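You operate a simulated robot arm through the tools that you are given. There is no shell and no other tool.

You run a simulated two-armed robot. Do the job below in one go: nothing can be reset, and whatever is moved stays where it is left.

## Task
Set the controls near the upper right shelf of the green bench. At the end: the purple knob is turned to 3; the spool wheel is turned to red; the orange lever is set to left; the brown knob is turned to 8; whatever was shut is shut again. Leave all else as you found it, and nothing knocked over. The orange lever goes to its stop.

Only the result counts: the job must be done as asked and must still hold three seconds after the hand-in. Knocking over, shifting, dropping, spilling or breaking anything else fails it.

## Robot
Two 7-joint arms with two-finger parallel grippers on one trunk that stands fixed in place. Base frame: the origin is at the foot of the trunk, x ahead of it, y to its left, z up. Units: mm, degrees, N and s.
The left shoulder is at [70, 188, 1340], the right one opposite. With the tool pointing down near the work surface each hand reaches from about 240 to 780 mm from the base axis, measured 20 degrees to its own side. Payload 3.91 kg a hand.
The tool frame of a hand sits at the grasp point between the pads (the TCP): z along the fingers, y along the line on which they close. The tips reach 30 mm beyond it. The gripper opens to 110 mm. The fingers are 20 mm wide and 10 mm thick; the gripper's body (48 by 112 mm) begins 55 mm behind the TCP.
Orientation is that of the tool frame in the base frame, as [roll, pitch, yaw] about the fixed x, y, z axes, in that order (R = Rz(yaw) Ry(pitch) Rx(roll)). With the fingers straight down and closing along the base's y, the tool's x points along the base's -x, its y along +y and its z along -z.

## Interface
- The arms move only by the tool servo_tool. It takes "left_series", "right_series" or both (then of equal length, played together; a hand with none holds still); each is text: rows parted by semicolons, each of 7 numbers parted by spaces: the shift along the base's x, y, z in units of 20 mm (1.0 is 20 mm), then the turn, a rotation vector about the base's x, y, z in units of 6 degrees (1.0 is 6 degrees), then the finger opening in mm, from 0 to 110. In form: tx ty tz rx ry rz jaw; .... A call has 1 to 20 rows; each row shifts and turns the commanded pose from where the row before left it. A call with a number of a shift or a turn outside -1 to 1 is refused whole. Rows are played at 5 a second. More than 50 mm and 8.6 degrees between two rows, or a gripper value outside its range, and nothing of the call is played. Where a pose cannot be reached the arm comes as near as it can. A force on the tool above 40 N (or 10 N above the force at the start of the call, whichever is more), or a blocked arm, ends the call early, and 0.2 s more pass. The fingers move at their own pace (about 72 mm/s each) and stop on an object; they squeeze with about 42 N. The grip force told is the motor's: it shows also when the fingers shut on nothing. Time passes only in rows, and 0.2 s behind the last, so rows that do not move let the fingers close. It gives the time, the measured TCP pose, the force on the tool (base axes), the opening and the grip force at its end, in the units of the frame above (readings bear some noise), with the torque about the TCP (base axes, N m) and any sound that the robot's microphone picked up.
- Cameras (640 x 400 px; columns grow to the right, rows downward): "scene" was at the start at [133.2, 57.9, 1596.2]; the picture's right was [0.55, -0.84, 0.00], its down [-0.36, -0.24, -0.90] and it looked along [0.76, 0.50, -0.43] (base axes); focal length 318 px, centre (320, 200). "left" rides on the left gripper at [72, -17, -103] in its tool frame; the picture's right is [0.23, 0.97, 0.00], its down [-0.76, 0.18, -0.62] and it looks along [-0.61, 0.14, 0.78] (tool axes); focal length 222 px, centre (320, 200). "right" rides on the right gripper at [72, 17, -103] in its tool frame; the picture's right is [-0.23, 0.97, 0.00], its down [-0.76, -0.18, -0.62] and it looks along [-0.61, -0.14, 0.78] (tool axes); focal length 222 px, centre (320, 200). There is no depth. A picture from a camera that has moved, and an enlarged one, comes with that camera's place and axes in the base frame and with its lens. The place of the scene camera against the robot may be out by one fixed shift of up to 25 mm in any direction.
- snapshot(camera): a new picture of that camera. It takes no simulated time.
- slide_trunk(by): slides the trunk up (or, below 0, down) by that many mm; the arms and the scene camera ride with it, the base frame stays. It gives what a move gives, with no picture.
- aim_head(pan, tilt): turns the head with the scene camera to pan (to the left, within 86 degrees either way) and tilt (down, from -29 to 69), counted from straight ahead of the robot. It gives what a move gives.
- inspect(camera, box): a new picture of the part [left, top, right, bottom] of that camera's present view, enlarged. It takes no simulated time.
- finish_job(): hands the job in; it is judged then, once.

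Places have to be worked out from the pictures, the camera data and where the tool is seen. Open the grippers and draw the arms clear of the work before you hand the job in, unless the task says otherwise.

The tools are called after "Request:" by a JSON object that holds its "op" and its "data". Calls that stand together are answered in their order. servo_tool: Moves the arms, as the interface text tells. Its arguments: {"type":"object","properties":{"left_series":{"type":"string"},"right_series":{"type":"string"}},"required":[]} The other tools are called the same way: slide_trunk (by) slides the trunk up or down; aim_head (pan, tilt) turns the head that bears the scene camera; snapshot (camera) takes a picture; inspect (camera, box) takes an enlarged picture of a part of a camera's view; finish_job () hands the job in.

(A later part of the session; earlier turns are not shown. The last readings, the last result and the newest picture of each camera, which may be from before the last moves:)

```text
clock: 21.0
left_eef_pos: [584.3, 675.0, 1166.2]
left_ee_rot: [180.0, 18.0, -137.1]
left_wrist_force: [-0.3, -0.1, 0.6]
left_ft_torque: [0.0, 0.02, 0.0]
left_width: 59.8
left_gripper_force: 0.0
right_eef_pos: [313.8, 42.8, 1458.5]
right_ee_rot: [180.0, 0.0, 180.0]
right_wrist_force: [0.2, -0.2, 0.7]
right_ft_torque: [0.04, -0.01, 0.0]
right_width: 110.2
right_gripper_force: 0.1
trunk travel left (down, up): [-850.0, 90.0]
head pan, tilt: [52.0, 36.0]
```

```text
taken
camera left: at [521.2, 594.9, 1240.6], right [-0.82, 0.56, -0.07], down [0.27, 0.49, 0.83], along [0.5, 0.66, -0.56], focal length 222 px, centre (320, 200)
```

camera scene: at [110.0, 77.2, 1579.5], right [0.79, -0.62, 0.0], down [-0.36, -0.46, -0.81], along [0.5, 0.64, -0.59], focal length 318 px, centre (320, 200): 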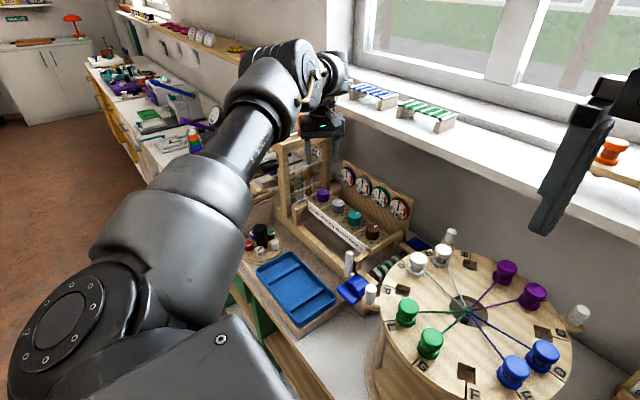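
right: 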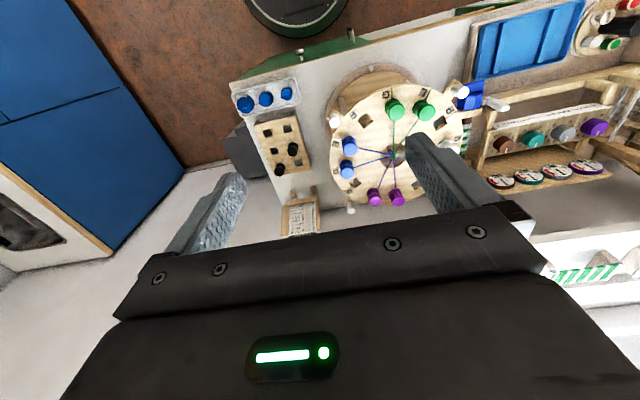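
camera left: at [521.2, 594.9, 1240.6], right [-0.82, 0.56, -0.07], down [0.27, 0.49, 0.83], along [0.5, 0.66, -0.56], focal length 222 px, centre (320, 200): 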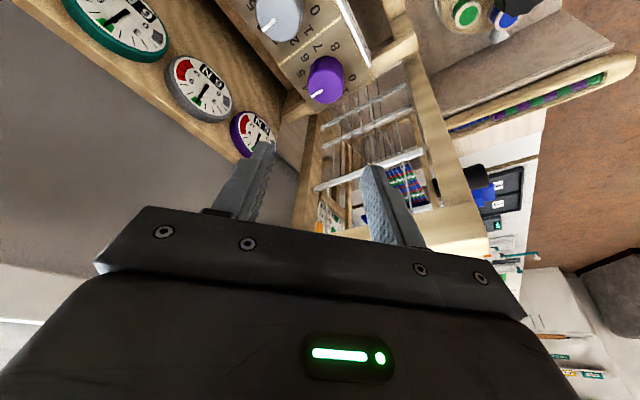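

The tool is now tilted 18° at azimuth 43° with the commanded pose reset to the reached one. I descend to just above the knob (tips ~15 mm above its top) and check alignment.

Request:
{"op": "servo_tool", "data": {"left_series": "0.12 0.12 -0.9 0 0 0 60;0.12 0.12 -0.9 0 0 0 60;0.12 0.12 -0.9 0 0 0 60;0.12 0.12 -0.9 0 0 0 60;0.12 0.12 -0.9 0 0 0 60;0.11 0.11 -0.8 0 0 0 60;0 0 0 0 0 0 60"}}

Request:
{"op": "snapshot", "data": {"camera": "left"}}

Request:
{"op": "inspect", "data": {"camera": "scene", "box": [280, 140, 420, 250]}}

```text
clock: 22.6
left_eef_pos: [592.4, 689.8, 1062.1]
left_ee_rot: [179.9, 18.1, -137.0]
left_wrist_force: [-0.2, 0.5, -0.1]
left_ft_torque: [0.01, -0.01, 0.01]
left_width: 59.9
left_gripper_force: 0.1
left hand out of reach, approached as far as the arm can: row 6
right_eef_pos: [314.2, 43.4, 1458.4]
right_ee_rot: [-180.0, -0.1, 180.0]
right_wrist_force: [0.7, -0.3, -0.2]
right_ft_torque: [0.01, 0.02, 0.0]
right_width: 109.8
right_gripper_force: 0.1
trunk travel left (down, up): [-850.0, 90.0]
head pan, tilt: [52.0, 36.0]
```

```text
taken
camera left: at [530.5, 609.6, 1137.1], right [-0.82, 0.56, -0.07], down [0.27, 0.49, 0.83], along [0.5, 0.66, -0.56], focal length 222 px, centre (320, 200)
```

left: 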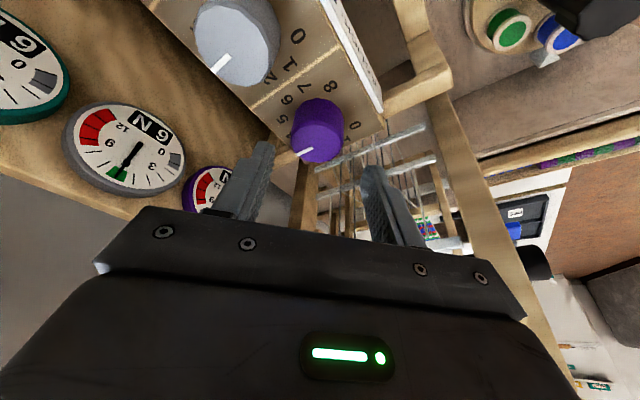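

```text
3.64 times, centred on (350, 195) of scene
camera zoom: at [109.8, 76.3, 1579.5], right [0.79, -0.62, 0.0], down [-0.36, -0.46, -0.81], along [0.5, 0.64, -0.59], focal length 1157 px, centre (211, 218)
```

zoom: 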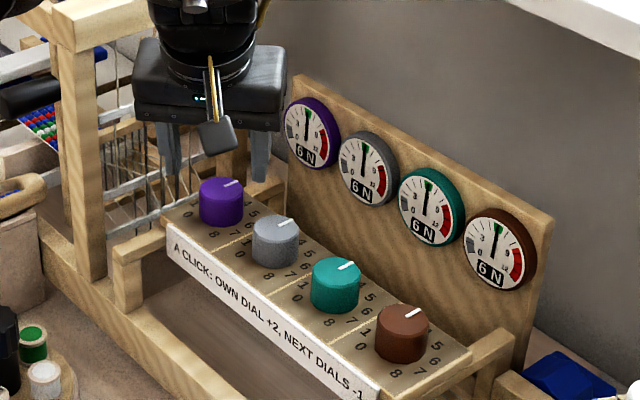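

The hand reports being at its reach limit here because the shoulder is high. I raise the hand, then lower the trunk by 150 mm so that the shoulder is nearer the work height.

Request:
{"op": "servo_tool", "data": {"left_series": "-0.1 -0.2 0.9 0 0 0 60;-0.1 -0.2 1 0 0 0 60;-0.1 -0.2 1 0 0 0 60;0 0 1 0 0 0 60;0 0 1 0 0 0 60;0 0 1 0 0 0 60;0 0 1 0 0 0 60;0 0 1 0 0 0 60;0 0 1 0 0 0 60"}}

Request:
{"op": "slide_trunk", "data": {"by": -150}}

Request:
{"op": "snapshot", "data": {"camera": "scene"}}

Request:
{"op": "snapshot", "data": {"camera": "left"}}

```text
clock: 24.6
left_eef_pos: [588.3, 674.6, 1238.8]
left_ee_rot: [-180.0, 18.0, -137.0]
left_wrist_force: [0.2, 0.1, -0.6]
left_ft_torque: [0.0, 0.0, -0.01]
left_width: 59.9
left_gripper_force: 0.0
right_eef_pos: [313.3, 42.9, 1458.0]
right_ee_rot: [180.0, 0.0, -180.0]
right_wrist_force: [-0.5, 0.2, -0.2]
right_ft_torque: [0.01, 0.02, 0.0]
right_width: 110.0
right_gripper_force: 0.1
trunk travel left (down, up): [-850.0, 90.0]
head pan, tilt: [52.0, 36.0]
```

```text
clock: 26.4
left_eef_pos: [588.5, 676.0, 1088.3]
left_ee_rot: [180.0, 18.1, -137.0]
left_wrist_force: [-0.5, 0.6, 0.4]
left_ft_torque: [-0.01, 0.01, 0.02]
left_width: 60.2
left_gripper_force: 0.1
right_eef_pos: [313.2, 43.3, 1308.4]
right_ee_rot: [180.0, -0.1, 179.9]
right_wrist_force: [-0.1, -0.1, 1.1]
right_ft_torque: [0.0, -0.02, 0.0]
right_width: 110.0
right_gripper_force: 0.0
trunk travel left (down, up): [-700.0, 240.0]
head pan, tilt: [52.0, 36.0]
```

```text
taken
camera scene: at [110.0, 76.2, 1429.5], right [0.79, -0.62, 0.0], down [-0.36, -0.46, -0.81], along [0.5, 0.64, -0.59], focal length 318 px, centre (320, 200)
```

scene: 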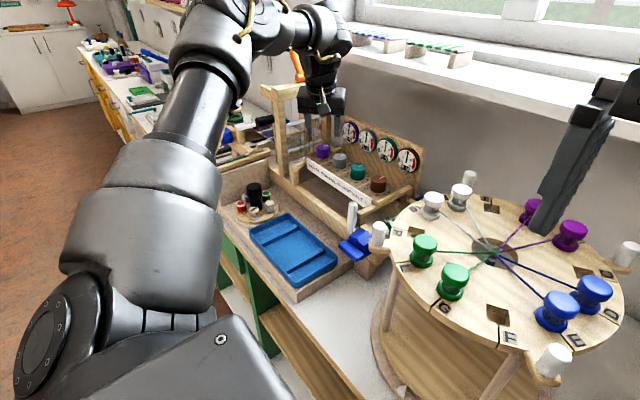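

```text
taken
camera left: at [526.0, 596.6, 1164.4], right [-0.82, 0.56, -0.07], down [0.27, 0.49, 0.83], along [0.5, 0.66, -0.56], focal length 222 px, centre (320, 200)
```

left: 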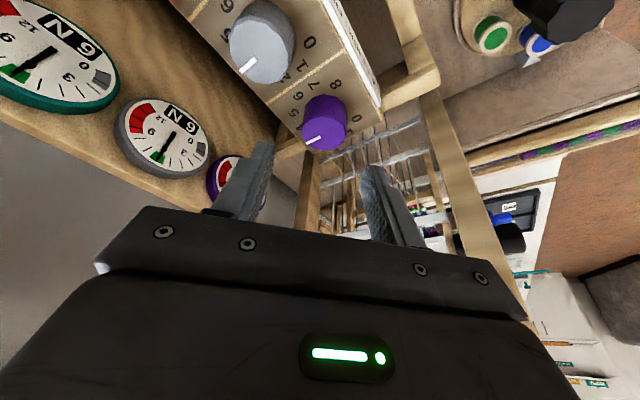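

I zoom on the purple knob in this view to fix its exact axis before descending.

Request:
{"op": "inspect", "data": {"camera": "left", "box": [270, 70, 390, 170]}}

Request:
{"op": "inspect", "data": {"camera": "scene", "box": [280, 90, 430, 200]}}

```text
4.00 times, centred on (330, 120) of left
camera zoom: at [526.0, 596.6, 1164.4], right [-0.82, 0.56, -0.07], down [0.27, 0.49, 0.83], along [0.5, 0.66, -0.56], focal length 888 px, centre (280, 520)
```

zoom: 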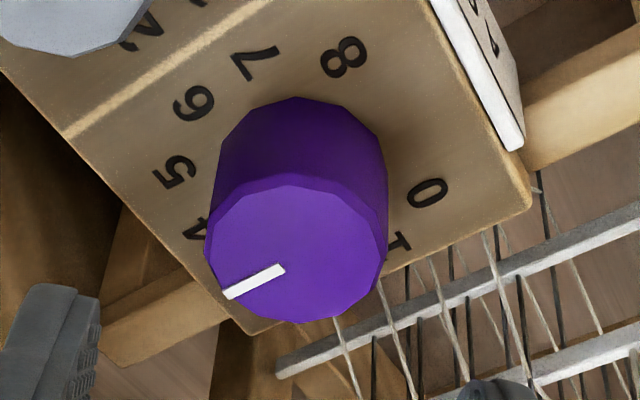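

```text
3.64 times, centred on (355, 145) of scene
camera zoom: at [110.0, 76.2, 1429.5], right [0.79, -0.62, 0.0], down [-0.36, -0.46, -0.81], along [0.5, 0.64, -0.59], focal length 1157 px, centre (193, 400)
```

zoom: 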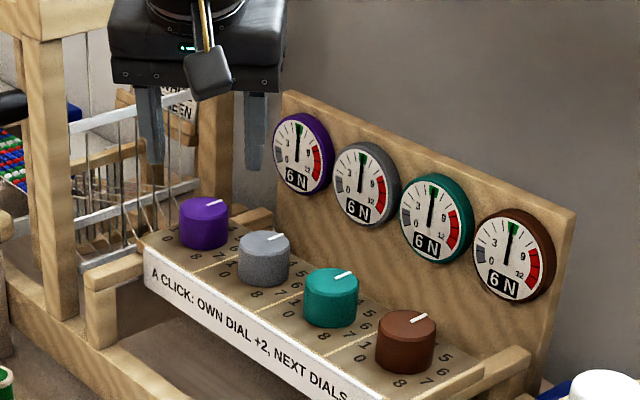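

This view agrees: knob axis ≈ (602, 693.5), top 1012. I centre the jaws over it and lower the fingers around it (tips to ~z 993).

Request:
{"op": "servo_tool", "data": {"left_series": "0.45 0.67 0 0 0 0 60;0 0 -0.8 0 0 0 60;0 0 -0.8 0 0 0 60;0 0 -0.8 0 0 0 60;0 0 -0.4 0 0 0 60;0 0 -0.4 0 0 0 60;0 0 0 0 0 0 60"}}

Request:
{"op": "snapshot", "data": {"camera": "left"}}

Request:
{"op": "inspect", "data": {"camera": "scene", "box": [280, 90, 430, 200]}}

```text
clock: 28.0
left_eef_pos: [597.5, 690.1, 1024.5]
left_ee_rot: [-179.9, 18.0, -137.0]
left_wrist_force: [0.0, 0.3, 1.1]
left_ft_torque: [0.01, -0.01, -0.02]
left_width: 59.8
left_gripper_force: 0.1
right_eef_pos: [314.4, 43.3, 1306.7]
right_ee_rot: [-180.0, -0.1, 180.0]
right_wrist_force: [0.1, -0.4, 0.6]
right_ft_torque: [-0.03, -0.02, 0.01]
right_width: 110.2
right_gripper_force: 0.0
trunk travel left (down, up): [-700.0, 240.0]
head pan, tilt: [52.0, 36.0]
```

```text
taken
camera left: at [535.6, 610.2, 1099.7], right [-0.82, 0.56, -0.07], down [0.27, 0.49, 0.83], along [0.5, 0.66, -0.56], focal length 222 px, centre (320, 200)
```

left: 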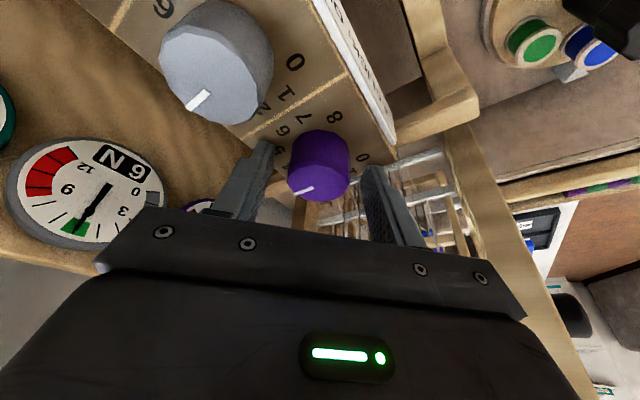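

```text
3.64 times, centred on (355, 145) of scene
camera zoom: at [110.3, 76.1, 1429.5], right [0.79, -0.62, 0.0], down [-0.36, -0.46, -0.81], along [0.5, 0.64, -0.59], focal length 1157 px, centre (193, 400)
```

zoom: 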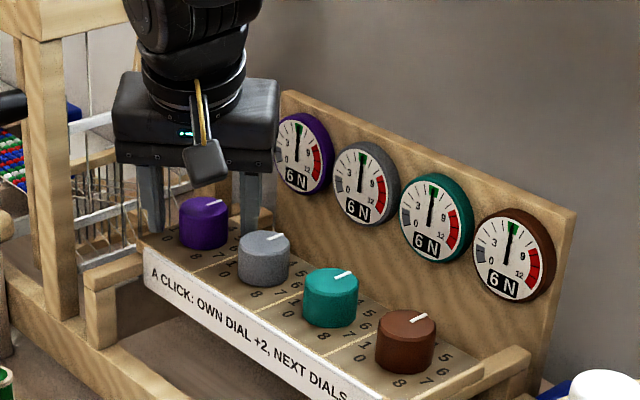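

The knob is centred between the fingertips. I close the fingers on it.

Request:
{"op": "servo_tool", "data": {"left_series": "0 0 0 0 0 0 45;0 0 0 0 0 0 30;0 0 0 0 0 0 20;0 0 0 0 0 0 20"}}

Request:
{"op": "snapshot", "data": {"camera": "left"}}

```text
clock: 29.0
left_eef_pos: [598.3, 688.7, 1023.8]
left_ee_rot: [179.9, 17.9, -137.1]
left_wrist_force: [1.7, -5.9, -2.9]
left_ft_torque: [-0.22, 0.08, 0.01]
left_width: 36.7
left_gripper_force: 44.5
right_eef_pos: [314.4, 42.4, 1307.5]
right_ee_rot: [180.0, -0.1, 180.0]
right_wrist_force: [0.2, 1.3, -0.6]
right_ft_torque: [0.0, 0.03, 0.01]
right_width: 109.8
right_gripper_force: 0.0
trunk travel left (down, up): [-700.0, 240.0]
head pan, tilt: [52.0, 36.0]
```

```text
taken
camera left: at [536.4, 609.2, 1099.9], right [-0.82, 0.57, -0.07], down [0.27, 0.49, 0.83], along [0.5, 0.66, -0.56], focal length 222 px, centre (320, 200)
```

left: 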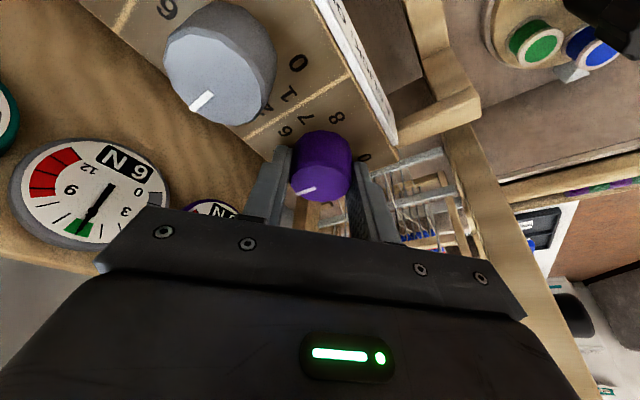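

The knob is gripped (36.7 mm wide). I turn it +35° (counter-clockwise from above, towards 3), with the TCP following the small circle about the knob's axis.

Request:
{"op": "servo_tool", "data": {"left_series": "0.03 -0.01 0 0 0 0.98 20;0.03 -0.01 0 0 0 0.98 20;0.03 -0.015 0 0 0 0.98 20;0.025 -0.015 0 0 0 0.98 20;0.025 -0.015 0 0 0 0.98 20;0.025 -0.02 0 0 0 0.98 20;0 0 0 0 0 0 20"}}

Request:
{"op": "snapshot", "data": {"camera": "left"}}

Request:
{"op": "inspect", "data": {"camera": "scene", "box": [280, 90, 430, 200]}}

```text
clock: 30.6
left_eef_pos: [598.8, 687.8, 1022.8]
left_ee_rot: [180.0, 18.1, -101.7]
left_wrist_force: [9.8, 2.3, -4.0]
left_ft_torque: [0.4, 0.08, -0.01]
left_width: 36.7
left_gripper_force: 44.8
left hand out of reach, approached as far as the arm can: row 6
right_eef_pos: [315.6, 44.9, 1307.6]
right_ee_rot: [-179.9, -0.1, 180.0]
right_wrist_force: [-1.8, -0.8, -0.7]
right_ft_torque: [0.01, 0.03, -0.04]
right_width: 110.0
right_gripper_force: 0.0
trunk travel left (down, up): [-700.0, 240.0]
head pan, tilt: [52.0, 36.0]
```

```text
taken
camera left: at [595.7, 587.3, 1099.7], right [-1.0, -0.01, -0.07], down [-0.07, 0.56, 0.83], along [0.03, 0.83, -0.56], focal length 222 px, centre (320, 200)
```

left: 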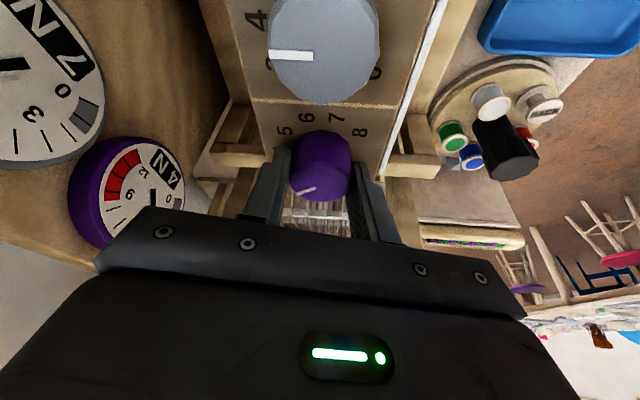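

```text
3.64 times, centred on (355, 145) of scene
camera zoom: at [112.9, 77.3, 1429.2], right [0.79, -0.62, 0.0], down [-0.36, -0.46, -0.81], along [0.5, 0.64, -0.59], focal length 1157 px, centre (193, 400)
```

zoom: 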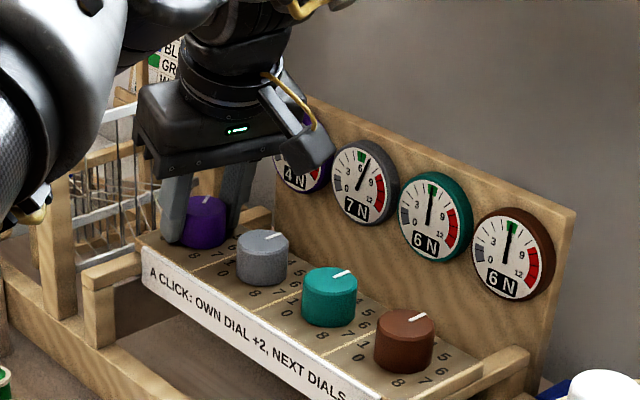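

The purple dial dropped to 4 N and the grey rose to 7 N: exactly one click, knob at 3. I open the jaws only a little (to clear the knob, not the sign) and lift straight up.

Request:
{"op": "servo_tool", "data": {"left_series": "0 0 0 0 0 0 46;0 0 0 0 0 0 46;0 0 0.5 0 0 0 46;0 0 1 0 0 0 46;0 -0.2 1 0 0 0 46;0 -0.5 1 0 0 0 46;0 -0.5 1 0 0 0 46"}}

Request:
{"op": "snapshot", "data": {"camera": "left"}}

Request:
{"op": "inspect", "data": {"camera": "scene", "box": [280, 90, 430, 200]}}

```text
clock: 32.2
left_eef_pos: [587.2, 660.4, 1112.2]
left_ee_rot: [-180.0, 17.9, -101.6]
left_wrist_force: [-0.8, 0.5, 0.7]
left_ft_torque: [-0.02, -0.01, -0.05]
left_width: 46.0
left_gripper_force: 0.1
left hand out of reach, approached as far as the arm can: row 7
right_eef_pos: [311.4, 43.5, 1308.6]
right_ee_rot: [180.0, 0.0, 179.9]
right_wrist_force: [0.1, 0.8, 0.0]
right_ft_torque: [0.01, -0.02, 0.0]
right_width: 109.9
right_gripper_force: 0.2
trunk travel left (down, up): [-700.0, 240.0]
head pan, tilt: [52.0, 36.0]
```

```text
taken
camera left: at [582.7, 560.1, 1188.3], right [-1.0, -0.01, -0.07], down [-0.07, 0.56, 0.83], along [0.03, 0.83, -0.56], focal length 222 px, centre (320, 200)
```

left: 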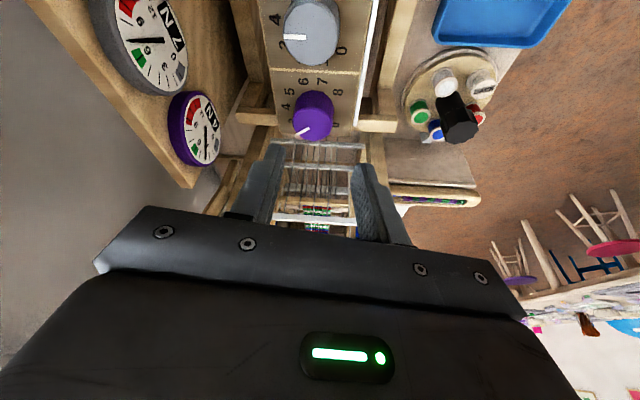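

```text
3.64 times, centred on (355, 145) of scene
camera zoom: at [108.6, 75.7, 1429.6], right [0.79, -0.62, 0.0], down [-0.36, -0.46, -0.81], along [0.5, 0.64, -0.59], focal length 1157 px, centre (193, 400)
```

zoom: 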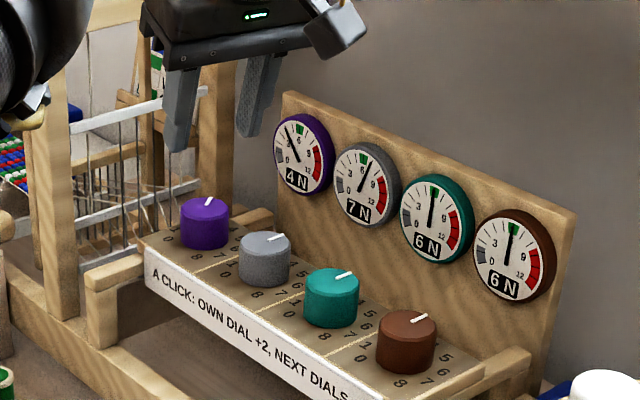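

Purple reads 3 with its dial at 4 N. Next the brown knob at ≈ (600, 482): it needs 140° clockwise, done as two 70° grips. I straighten the tool, set yaw +65° and move over it at a safe height.

Request:
{"op": "servo_tool", "data": {"left_series": "0 -1 0.5 -0.978 0.208 0 60;0 -1 0.5 -0.978 0.208 0 60;0 -1 0 -0.978 0.208 0 60;0 -1 0 0 0 -0.72 60;0 -1 0 0 0 -0.72 60;0.1 -1 0 0 0 -0.73 60;0.2 -1 0 0 0 0 60;0.2 -1 0 0 0 0 60;0.15 -0.9 -0.5 0 0 0 60;0 0 -0.5 0 0 0 60;0 0 0 0 0 0 60"}}

Request:
{"op": "snapshot", "data": {"camera": "left"}}

Request:
{"op": "snapshot", "data": {"camera": "scene"}}

```text
clock: 34.6
left_eef_pos: [585.2, 491.9, 1104.3]
left_ee_rot: [179.9, 3.0, -114.8]
left_wrist_force: [-0.2, 0.9, -0.3]
left_ft_torque: [-0.04, 0.0, 0.01]
left_width: 60.0
left_gripper_force: 0.0
left hand out of reach, approached as far as the arm can: row 1, 2, 3, 9, 10
right_eef_pos: [312.2, 43.3, 1308.5]
right_ee_rot: [-180.0, 0.0, 180.0]
right_wrist_force: [0.1, 0.0, -0.4]
right_ft_torque: [0.01, -0.01, 0.0]
right_width: 110.3
right_gripper_force: 0.0
trunk travel left (down, up): [-700.0, 240.0]
head pan, tilt: [52.0, 36.0]
```

```text
taken
camera left: at [568.2, 415.9, 1203.6], right [-0.98, 0.2, -0.01], down [0.15, 0.74, 0.66], along [0.14, 0.65, -0.75], focal length 222 px, centre (320, 200)
```

left: 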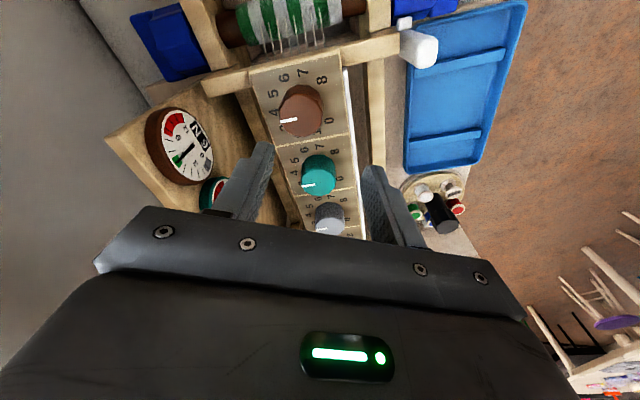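

```text
taken
camera scene: at [109.7, 75.7, 1429.6], right [0.79, -0.62, 0.0], down [-0.36, -0.46, -0.81], along [0.5, 0.64, -0.59], focal length 318 px, centre (320, 200)
```

scene: 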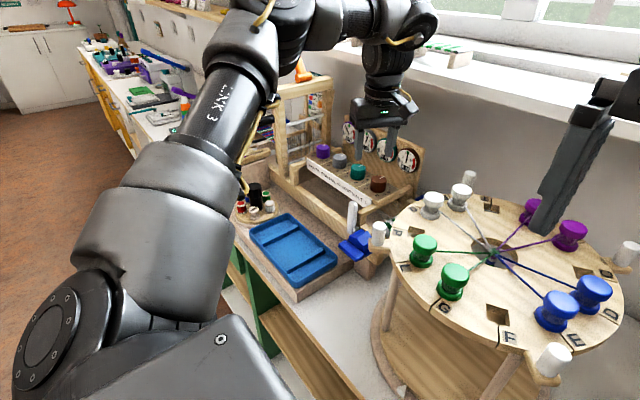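

The wrist is near a joint limit at this yaw, so I choose a smaller yaw (+20°), remove the leftover 3° tilt and centre on (600, 482).

Request:
{"op": "servo_tool", "data": {"left_series": "0 0 0 0 0 -1 60;0 0 0 0 0 -1 60;0 0 0 0 0 -1 60;0 0 0 0 0 -1 60;0 0 0 0 0 -1 60;0 0 0 0 0 -1 60;0 0 0 0 0 -1 60;0 0 0 0 0 -0.5 60;0 0 0 -0.171 0.470 0 60;0.37 -0.25 0 0 0 0 60;0.37 -0.25 0 0 0 0 60;0 0 0 0 0 0 60"}}

Request:
{"op": "snapshot", "data": {"camera": "left"}}

```text
clock: 37.2
left_eef_pos: [600.1, 483.2, 1103.6]
left_ee_rot: [-179.9, 0.2, -159.7]
left_wrist_force: [-0.1, 0.1, -0.7]
left_ft_torque: [0.02, -0.01, -0.03]
left_width: 60.2
left_gripper_force: 0.0
left hand out of reach, approached as far as the arm can: row 11
right_eef_pos: [313.2, 42.8, 1308.2]
right_ee_rot: [179.9, 0.0, -179.9]
right_wrist_force: [-0.7, 1.1, 0.3]
right_ft_torque: [0.01, 0.01, 0.02]
right_width: 109.9
right_gripper_force: 0.1
trunk travel left (down, up): [-700.0, 240.0]
head pan, tilt: [52.0, 36.0]
```

```text
taken
camera left: at [537.3, 444.0, 1206.9], right [-0.55, 0.83, 0.0], down [0.65, 0.43, 0.63], along [0.52, 0.34, -0.78], focal length 222 px, centre (320, 200)
```

left: 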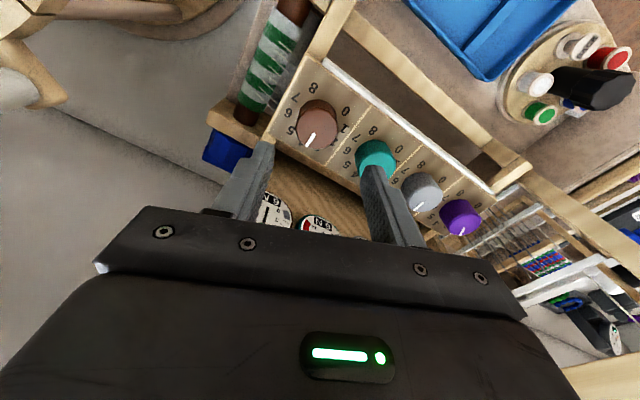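

Tool-down reach improves when the shoulder is well above the hand, so I raise the trunk by 80 mm and then come down above the brown knob.

Request:
{"op": "slide_trunk", "data": {"by": 80}}

Request:
{"op": "servo_tool", "data": {"left_series": "0 0 -1 0 0 0 60;0 0 -1 0 0 0 60;0 0 -1 0 0 0 60;0 0 -1 0 0 0 60;0 0 -1 0 0 0 60;0 0 -1 0 0 0 60;0 0 0 0 0 0 60"}}

Request:
{"op": "snapshot", "data": {"camera": "left"}}

Request:
{"op": "snapshot", "data": {"camera": "scene"}}

```text
clock: 38.3
left_eef_pos: [599.0, 482.5, 1183.4]
left_ee_rot: [179.9, 0.2, -159.8]
left_wrist_force: [-0.9, 0.6, -0.7]
left_ft_torque: [0.0, -0.01, 0.0]
left_width: 60.0
left_gripper_force: 0.0
right_eef_pos: [313.2, 43.6, 1388.4]
right_ee_rot: [-179.9, 0.0, 180.0]
right_wrist_force: [0.4, -0.4, -0.4]
right_ft_torque: [-0.01, -0.03, -0.01]
right_width: 110.1
right_gripper_force: 0.2
trunk travel left (down, up): [-780.0, 160.0]
head pan, tilt: [52.0, 36.0]
```

```text
clock: 39.9
left_eef_pos: [600.0, 484.0, 1063.8]
left_ee_rot: [180.0, 0.2, -159.6]
left_wrist_force: [-0.4, -0.1, -0.1]
left_ft_torque: [0.02, 0.0, 0.01]
left_width: 60.0
left_gripper_force: 0.1
right_eef_pos: [313.3, 43.1, 1387.9]
right_ee_rot: [-179.9, 0.1, -179.9]
right_wrist_force: [0.1, 0.0, -0.9]
right_ft_torque: [0.0, 0.02, 0.0]
right_width: 110.3
right_gripper_force: 0.0
trunk travel left (down, up): [-780.0, 160.0]
head pan, tilt: [52.0, 36.0]
```

```text
taken
camera left: at [536.8, 444.0, 1166.9], right [-0.55, 0.83, 0.0], down [0.65, 0.43, 0.63], along [0.52, 0.34, -0.78], focal length 222 px, centre (320, 200)
```

left: 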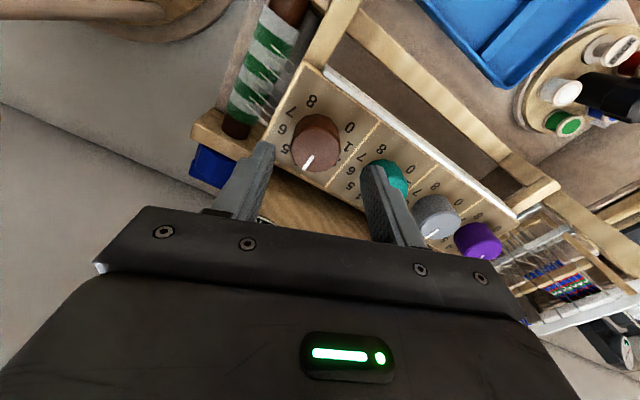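

```text
taken
camera scene: at [110.0, 76.1, 1509.5], right [0.79, -0.62, 0.0], down [-0.36, -0.46, -0.81], along [0.5, 0.64, -0.59], focal length 318 px, centre (320, 200)
```

scene: 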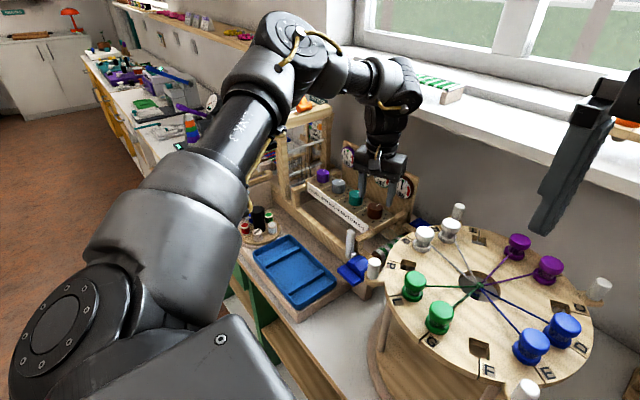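

I check the clearance between the wrist and the window sill and zoom on the brown knob.

Request:
{"op": "inspect", "data": {"camera": "scene", "box": [320, 40, 480, 240]}}

Request:
{"op": "inspect", "data": {"camera": "left", "box": [250, 80, 390, 200]}}

Request:
{"op": "snapshot", "data": {"camera": "right"}}

```text
2.00 times, centred on (400, 140) of scene
camera zoom: at [110.0, 76.1, 1509.5], right [0.79, -0.62, 0.0], down [-0.36, -0.46, -0.81], along [0.5, 0.64, -0.59], focal length 636 px, centre (160, 320)
```

zoom: 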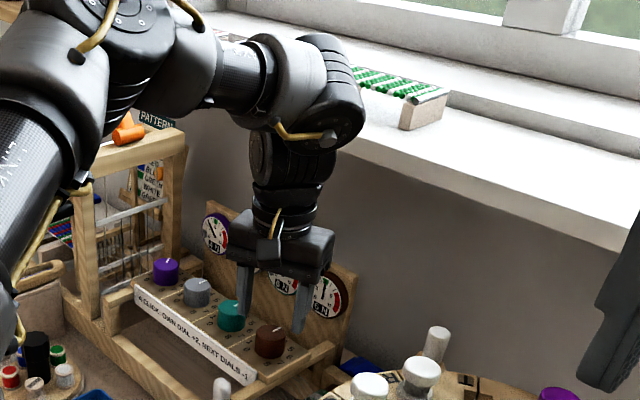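

```text
3.33 times, centred on (320, 140) of left
camera zoom: at [536.8, 444.0, 1166.9], right [-0.55, 0.83, 0.0], down [0.65, 0.43, 0.63], along [0.52, 0.34, -0.78], focal length 740 px, centre (320, 400)
```

zoom: 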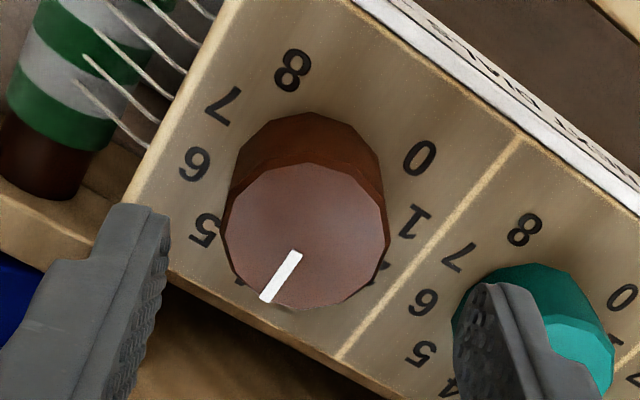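

```text
taken
camera right: at [242.6, 60.3, 1491.6], right [0.23, 0.97, 0.0], down [0.76, -0.18, 0.62], along [0.61, -0.14, -0.78], focal length 222 px, centre (320, 200)
```

right: 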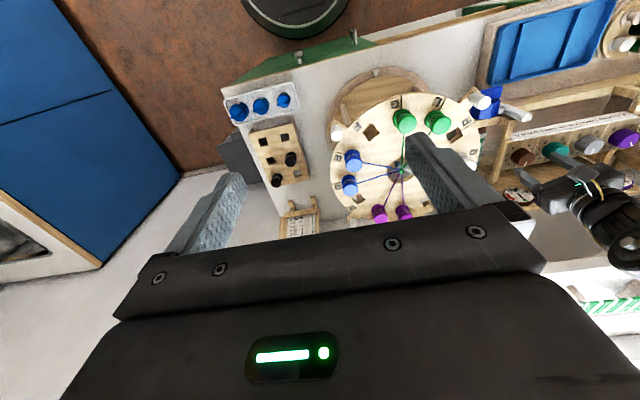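

The brown knob's axis is at ≈ (602.5, 482.4); the sill edge (x≈734) is clear of the wrist. I lower the open fingers around the knob and close.

Request:
{"op": "servo_tool", "data": {"left_series": "0.12 -0.08 -0.6 0 0 0 56;0 0 -0.6 0 0 0 56;0 0 -0.5 0 0 0 56;0 0 -0.4 0 0 0 56;0 0 0 0 0 0 56"}}

Request:
{"op": "snapshot", "data": {"camera": "left"}}

Request:
{"op": "inspect", "data": {"camera": "scene", "box": [320, 140, 440, 240]}}

```text
clock: 41.1
left_eef_pos: [602.4, 481.2, 1022.7]
left_ee_rot: [-180.0, 0.2, -159.6]
left_wrist_force: [0.3, 0.2, 0.7]
left_ft_torque: [-0.02, 0.01, -0.03]
left_width: 56.3
left_gripper_force: 0.0
right_eef_pos: [314.8, 42.6, 1388.8]
right_ee_rot: [179.9, 0.1, 180.0]
right_wrist_force: [-0.2, 0.4, 0.2]
right_ft_torque: [0.0, 0.01, 0.01]
right_width: 110.0
right_gripper_force: 0.0
trunk travel left (down, up): [-780.0, 160.0]
head pan, tilt: [52.0, 36.0]
```

```text
taken
camera left: at [539.3, 442.9, 1125.1], right [-0.55, 0.83, 0.0], down [0.65, 0.43, 0.63], along [0.52, 0.34, -0.78], focal length 222 px, centre (320, 200)
```

left: 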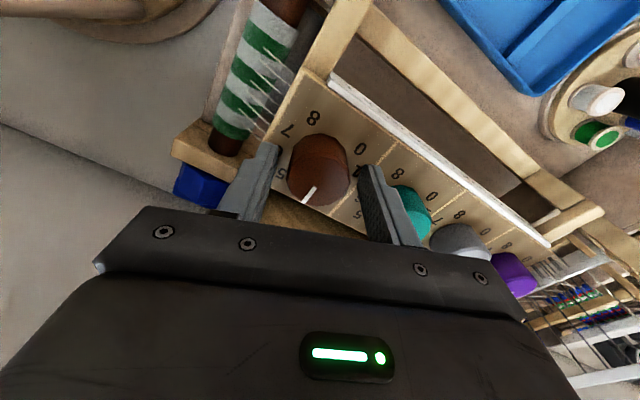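

```text
4.00 times, centred on (380, 190) of scene
camera zoom: at [110.1, 76.1, 1509.5], right [0.79, -0.62, 0.0], down [-0.36, -0.46, -0.81], along [0.5, 0.64, -0.59], focal length 1272 px, centre (80, 240)
```

zoom: 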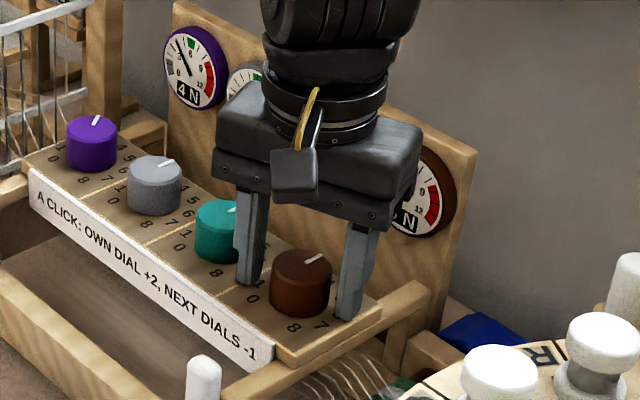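

The knob sits between the fingers. I close and turn it clockwise by 70° (two clicks, rz −70°).

Request:
{"op": "servo_tool", "data": {"left_series": "0 0 0 0 0 0 40;0 0 0 0 0 0 25;0 0 0 0 0 0 20;0 0 0 0 0 0 20;0 0 0 0 0 -0.97 20;0 0 0 0 0 -0.97 20;0 0 0 0 0 -0.97 20;0 0 0 0 0 -0.97 20;0 0 0 0 0 -0.97 20;0 0 0 0 0 -0.97 20;0 0 0 0 0 -0.97 20;0 0 0 0 0 -0.97 20;0 0 0 0 0 -0.97 20;0 0 0 0 0 -0.97 20;0 0 0 0 0 -0.98 20;0 0 0 0 0 -0.98 20;0 0 0 0 0 0 20"}}

Request:
{"op": "snapshot", "data": {"camera": "left"}}

Request:
{"op": "inspect", "data": {"camera": "scene", "box": [320, 140, 440, 240]}}

```text
clock: 44.7
left_eef_pos: [601.4, 477.2, 1021.5]
left_ee_rot: [-179.8, 0.2, 130.2]
left_wrist_force: [-8.9, -21.0, -10.9]
left_ft_torque: [-0.72, -0.62, 0.05]
left_width: 36.7
left_gripper_force: 44.7
right_eef_pos: [312.7, 40.7, 1388.6]
right_ee_rot: [179.9, 0.0, -179.9]
right_wrist_force: [-0.1, 1.7, 0.5]
right_ft_torque: [0.03, 0.01, -0.01]
right_width: 110.0
right_gripper_force: 0.1
trunk travel left (down, up): [-780.0, 160.0]
head pan, tilt: [52.0, 36.0]
```

```text
taken
camera left: at [542.1, 524.5, 1125.3], right [0.6, 0.8, 0.0], down [0.63, -0.47, 0.62], along [0.5, -0.37, -0.78], focal length 222 px, centre (320, 200)
```

left: 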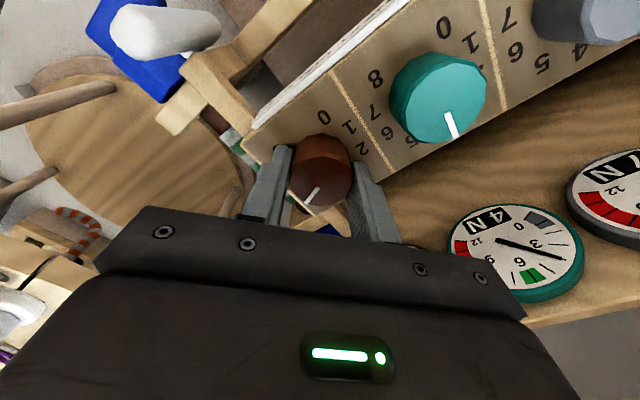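

```text
4.00 times, centred on (380, 190) of scene
camera zoom: at [109.9, 72.6, 1509.6], right [0.79, -0.62, 0.0], down [-0.36, -0.46, -0.81], along [0.5, 0.64, -0.59], focal length 1272 px, centre (80, 240)
```

zoom: 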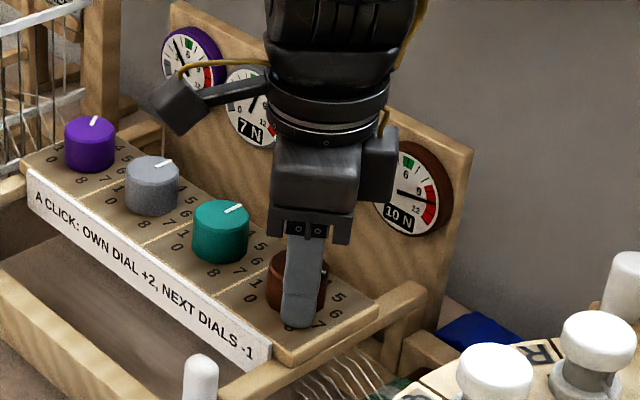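

Brown dial 10 N, teal 4 N: two clicks done (knob at 6). I open slightly, recentre a few mm to −y (the knob pulled the hand there), and swing the open fingers back +70° around the knob.

Request:
{"op": "servo_tool", "data": {"left_series": "0 -0.15 0 0 0 0 50;0 0 0 0 0 0 50;0 0 0 0 0 0 50"}}

Request:
{"op": "snapshot", "data": {"camera": "left"}}

Request:
{"op": "inspect", "data": {"camera": "scene", "box": [320, 140, 440, 240]}}

```text
clock: 45.5
left_eef_pos: [601.3, 477.7, 1022.2]
left_ee_rot: [180.0, 0.1, 130.3]
left_wrist_force: [0.4, -1.4, 2.7]
left_ft_torque: [-0.01, -0.07, -0.04]
left_width: 49.9
left_gripper_force: 0.1
right_eef_pos: [313.8, 42.2, 1388.7]
right_ee_rot: [-179.9, 0.0, 180.0]
right_wrist_force: [0.7, 0.1, -0.1]
right_ft_torque: [-0.02, 0.01, 0.01]
right_width: 109.9
right_gripper_force: 0.1
trunk travel left (down, up): [-780.0, 160.0]
head pan, tilt: [52.0, 36.0]
```

```text
taken
camera left: at [541.7, 524.5, 1125.0], right [0.6, 0.8, 0.0], down [0.63, -0.46, 0.63], along [0.5, -0.37, -0.78], focal length 222 px, centre (320, 200)
```

left: 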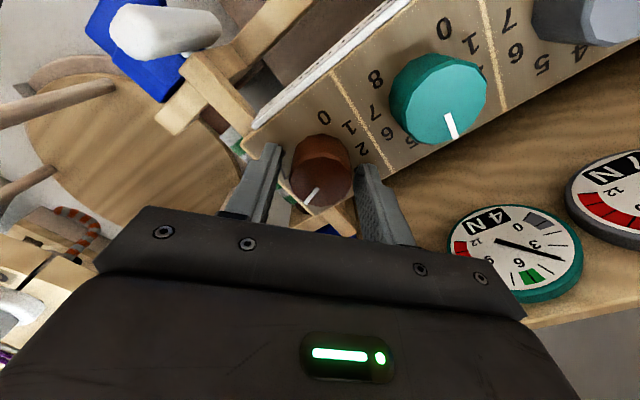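

```text
4.00 times, centred on (380, 190) of scene
camera zoom: at [110.2, 76.2, 1509.5], right [0.79, -0.62, 0.0], down [-0.36, -0.46, -0.81], along [0.5, 0.64, -0.59], focal length 1272 px, centre (80, 240)
```

zoom: 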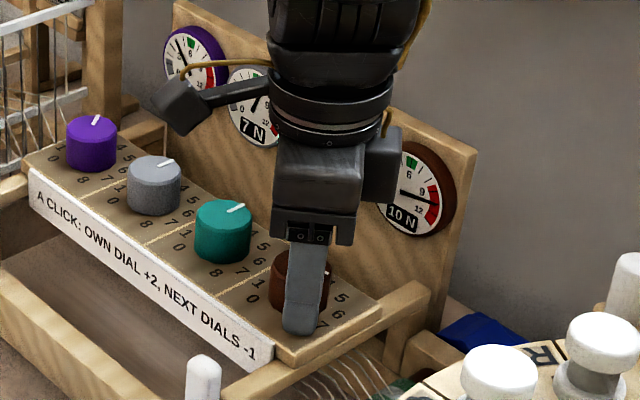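

Fingers are open and centred on the knob. I swing them back by +70° in place.

Request:
{"op": "servo_tool", "data": {"left_series": "0 0.08 0 0 0 0.97 52;0 0 0 0 0 0.97 52;0 0 0 0 0 0.97 52;0 0 0 0 0 0.97 52;0 0 0 0 0 0.97 52;0 0 0 0 0 0.97 52;0 0 0 0 0 0.97 52;0 0 0 0 0 0.97 52;0 0 0 0 0 0.97 52;0 0 0 0 0 0.97 52;0 0 0 0 0 0.98 52;0 0 0 0 0 0.98 52;0 0 0 0 0 0 52"}}

Request:
{"op": "snapshot", "data": {"camera": "left"}}

Request:
{"op": "inspect", "data": {"camera": "scene", "box": [320, 140, 440, 240]}}

```text
clock: 48.3
left_eef_pos: [603.4, 480.6, 1022.1]
left_ee_rot: [180.0, 0.2, -159.5]
left_wrist_force: [1.6, 1.1, 2.8]
left_ft_torque: [0.04, -0.01, -0.02]
left_width: 51.9
left_gripper_force: 0.2
right_eef_pos: [313.2, 43.0, 1388.6]
right_ee_rot: [180.0, 0.0, -180.0]
right_wrist_force: [-0.7, 0.1, 0.4]
right_ft_torque: [0.03, 0.01, 0.0]
right_width: 110.0
right_gripper_force: 0.1
trunk travel left (down, up): [-780.0, 160.0]
head pan, tilt: [52.0, 36.0]
```

```text
taken
camera left: at [540.3, 440.4, 1125.0], right [-0.55, 0.83, 0.0], down [0.65, 0.43, 0.63], along [0.52, 0.34, -0.78], focal length 222 px, centre (320, 200)
```

left: 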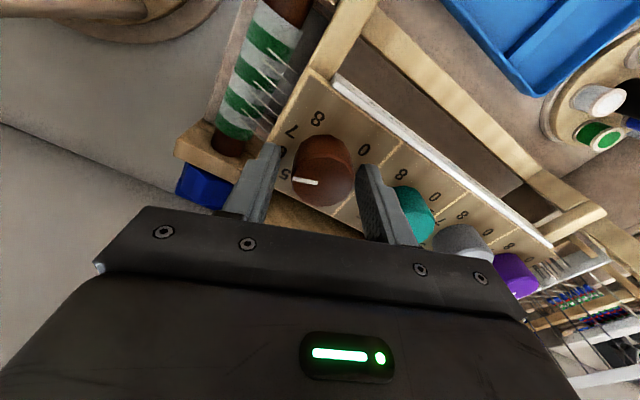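

```text
4.00 times, centred on (380, 190) of scene
camera zoom: at [110.1, 75.8, 1509.5], right [0.79, -0.62, 0.0], down [-0.36, -0.46, -0.81], along [0.5, 0.64, -0.59], focal length 1272 px, centre (80, 240)
```

zoom: 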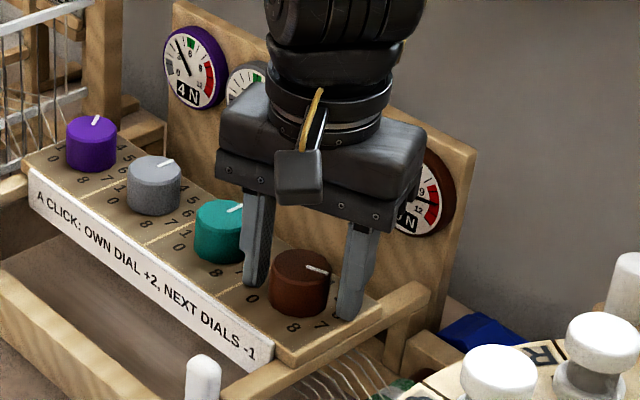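

The pointer is at 6 and the fingers straddle the knob again. I shift +2 mm in y, close, and turn another −70° to reach 8.

Request:
{"op": "servo_tool", "data": {"left_series": "0 0.1 0 0 0 0 40;0 0 0 0 0 0 25;0 0 0 0 0 0 20;0 0 0 0 0 0 20;0 0 0 0 0 -0.97 20;0 0 0 0 0 -0.97 20;0 0 0 0 0 -0.97 20;0 0 0 0 0 -0.97 20;0 0 0 0 0 -0.97 20;0 0 0 0 0 -0.97 20;0 0 0 0 0 -0.97 20;0 0 0 0 0 -0.97 20;0 0 0 0 0 -0.97 20;0 0 0 0 0 -0.97 20;0 0 0 0 0 -0.98 20;0 0 0 0 0 -0.98 20;0 0 0 0 0 0 20"}}

Request:
{"op": "snapshot", "data": {"camera": "left"}}

Request:
{"op": "inspect", "data": {"camera": "scene", "box": [320, 140, 440, 240]}}

```text
clock: 52.0
left_eef_pos: [601.0, 477.9, 1021.8]
left_ee_rot: [-179.6, 0.4, 129.9]
left_wrist_force: [3.4, -17.9, -4.3]
left_ft_torque: [1.19, 0.18, 0.3]
left_width: 37.7
left_gripper_force: 45.0
right_eef_pos: [314.8, 41.5, 1387.0]
right_ee_rot: [180.0, -0.1, -179.9]
right_wrist_force: [-0.3, -0.2, -0.2]
right_ft_torque: [0.02, 0.0, -0.01]
right_width: 110.3
right_gripper_force: 0.0
trunk travel left (down, up): [-780.0, 160.0]
head pan, tilt: [52.0, 36.0]
stopped in row 17 (left hand): the force on the tool passed its limit at 40 N (the readings are from after the stop); the commanded pose is now the measured one
```

```text
taken
camera left: at [542.4, 525.8, 1125.2], right [0.6, 0.8, -0.01], down [0.63, -0.46, 0.63], along [0.5, -0.38, -0.78], focal length 222 px, centre (320, 200)
```

left: 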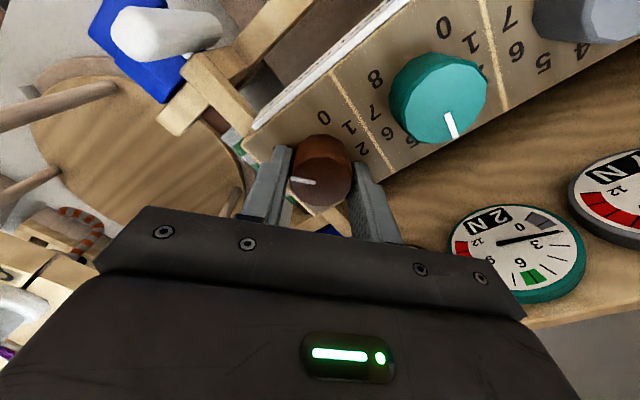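

```text
4.00 times, centred on (380, 190) of scene
camera zoom: at [111.4, 73.1, 1509.9], right [0.79, -0.62, 0.0], down [-0.36, -0.46, -0.81], along [0.5, 0.64, -0.59], focal length 1272 px, centre (80, 240)
```

zoom: 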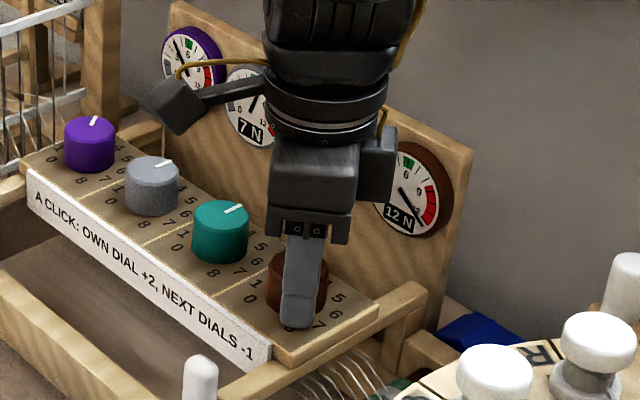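

Teal dial shows 2 N and brown 12 N: four clicks in total. I release, lift clear and check where the brown pointer stands.

Request:
{"op": "servo_tool", "data": {"left_series": "0 0 0 0 0 0 50;0 0 0 0 0 0 50;0 0 0.5 0 0 0 50;0 0 1 0 0 0 50;0 0 1 0 0 0 50;0 0 1 0 0 0 50;0 0 0 0 0 0 50"}}

Request:
{"op": "snapshot", "data": {"camera": "left"}}

Request:
{"op": "inspect", "data": {"camera": "scene", "box": [320, 140, 440, 240]}}

Request:
{"op": "inspect", "data": {"camera": "left", "box": [260, 80, 380, 180]}}

```text
clock: 53.6
left_eef_pos: [600.0, 481.9, 1092.5]
left_ee_rot: [-179.7, 0.4, 130.2]
left_wrist_force: [0.0, -0.4, -0.4]
left_ft_torque: [-0.01, 0.01, -0.01]
left_width: 50.3
left_gripper_force: 0.1
right_eef_pos: [313.0, 43.8, 1388.6]
right_ee_rot: [-180.0, 0.0, -179.9]
right_wrist_force: [0.0, -0.9, -0.1]
right_ft_torque: [-0.01, 0.03, -0.02]
right_width: 109.8
right_gripper_force: 0.1
trunk travel left (down, up): [-780.0, 160.0]
head pan, tilt: [52.0, 36.0]
```

```text
taken
camera left: at [540.8, 528.4, 1195.3], right [0.6, 0.8, -0.01], down [0.63, -0.46, 0.63], along [0.5, -0.38, -0.78], focal length 222 px, centre (320, 200)
```

left: 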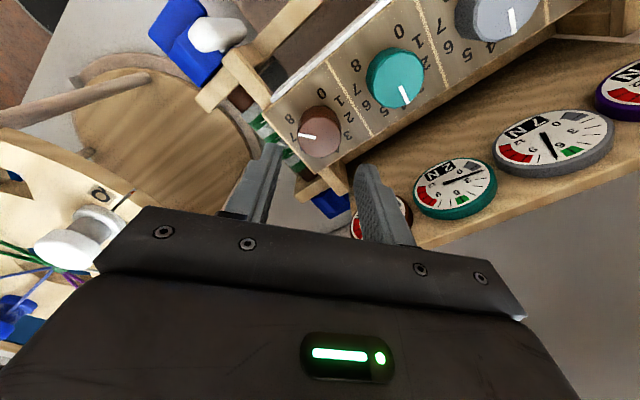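

```text
4.00 times, centred on (380, 190) of scene
camera zoom: at [110.0, 76.0, 1509.5], right [0.79, -0.62, 0.0], down [-0.36, -0.46, -0.81], along [0.5, 0.64, -0.59], focal length 1272 px, centre (80, 240)
```

zoom: 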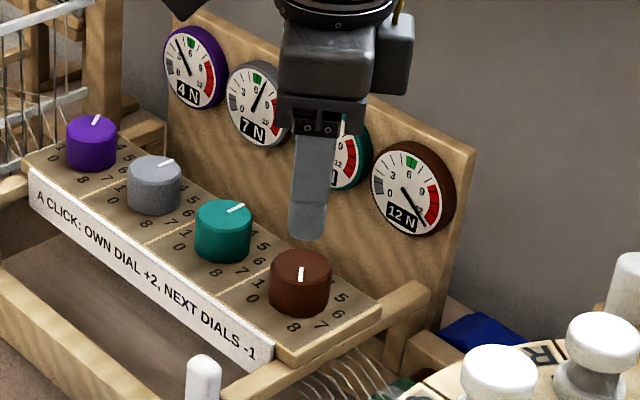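

```text
4.00 times, centred on (320, 130) of left
camera zoom: at [540.8, 528.4, 1195.3], right [0.6, 0.8, -0.01], down [0.63, -0.46, 0.63], along [0.5, -0.38, -0.78], focal length 888 px, centre (320, 480)
```

zoom: 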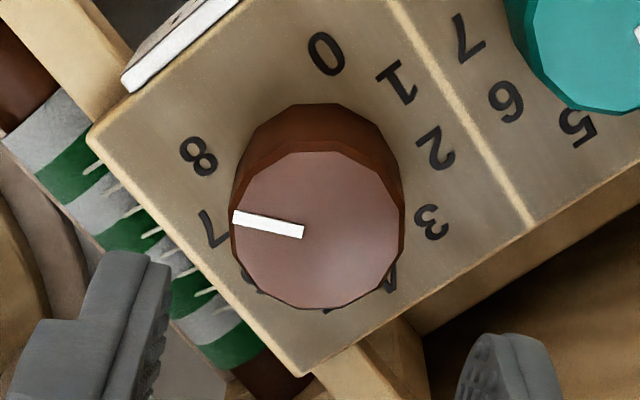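

The brown pointer sits by 8 (≈136–140°). To check the measuring bias I zoom on the untouched teal knob too.

Request:
{"op": "inspect", "data": {"camera": "left", "box": [290, 30, 450, 170]}}

Request:
{"op": "inspect", "data": {"camera": "scene", "box": [320, 150, 400, 220]}}

```text
2.86 times, centred on (370, 100) of left
camera zoom: at [540.8, 528.4, 1195.3], right [0.6, 0.8, -0.01], down [0.63, -0.46, 0.63], along [0.5, -0.38, -0.78], focal length 635 px, centre (177, 486)
```

zoom: 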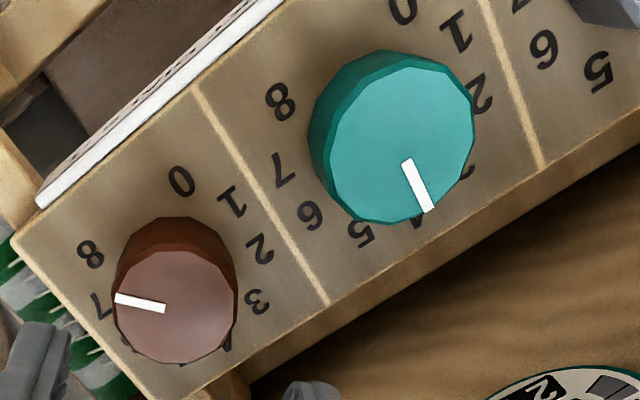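

```text
5.71 times, centred on (360, 185) of scene
camera zoom: at [110.0, 76.0, 1509.5], right [0.79, -0.62, 0.0], down [-0.36, -0.46, -0.81], along [0.5, 0.64, -0.59], focal length 1818 px, centre (91, 286)
```

zoom: 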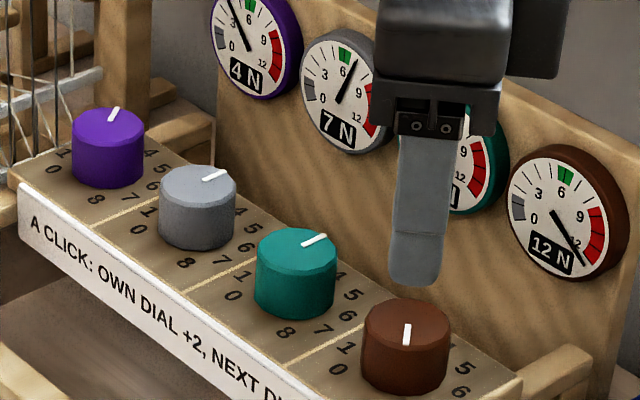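

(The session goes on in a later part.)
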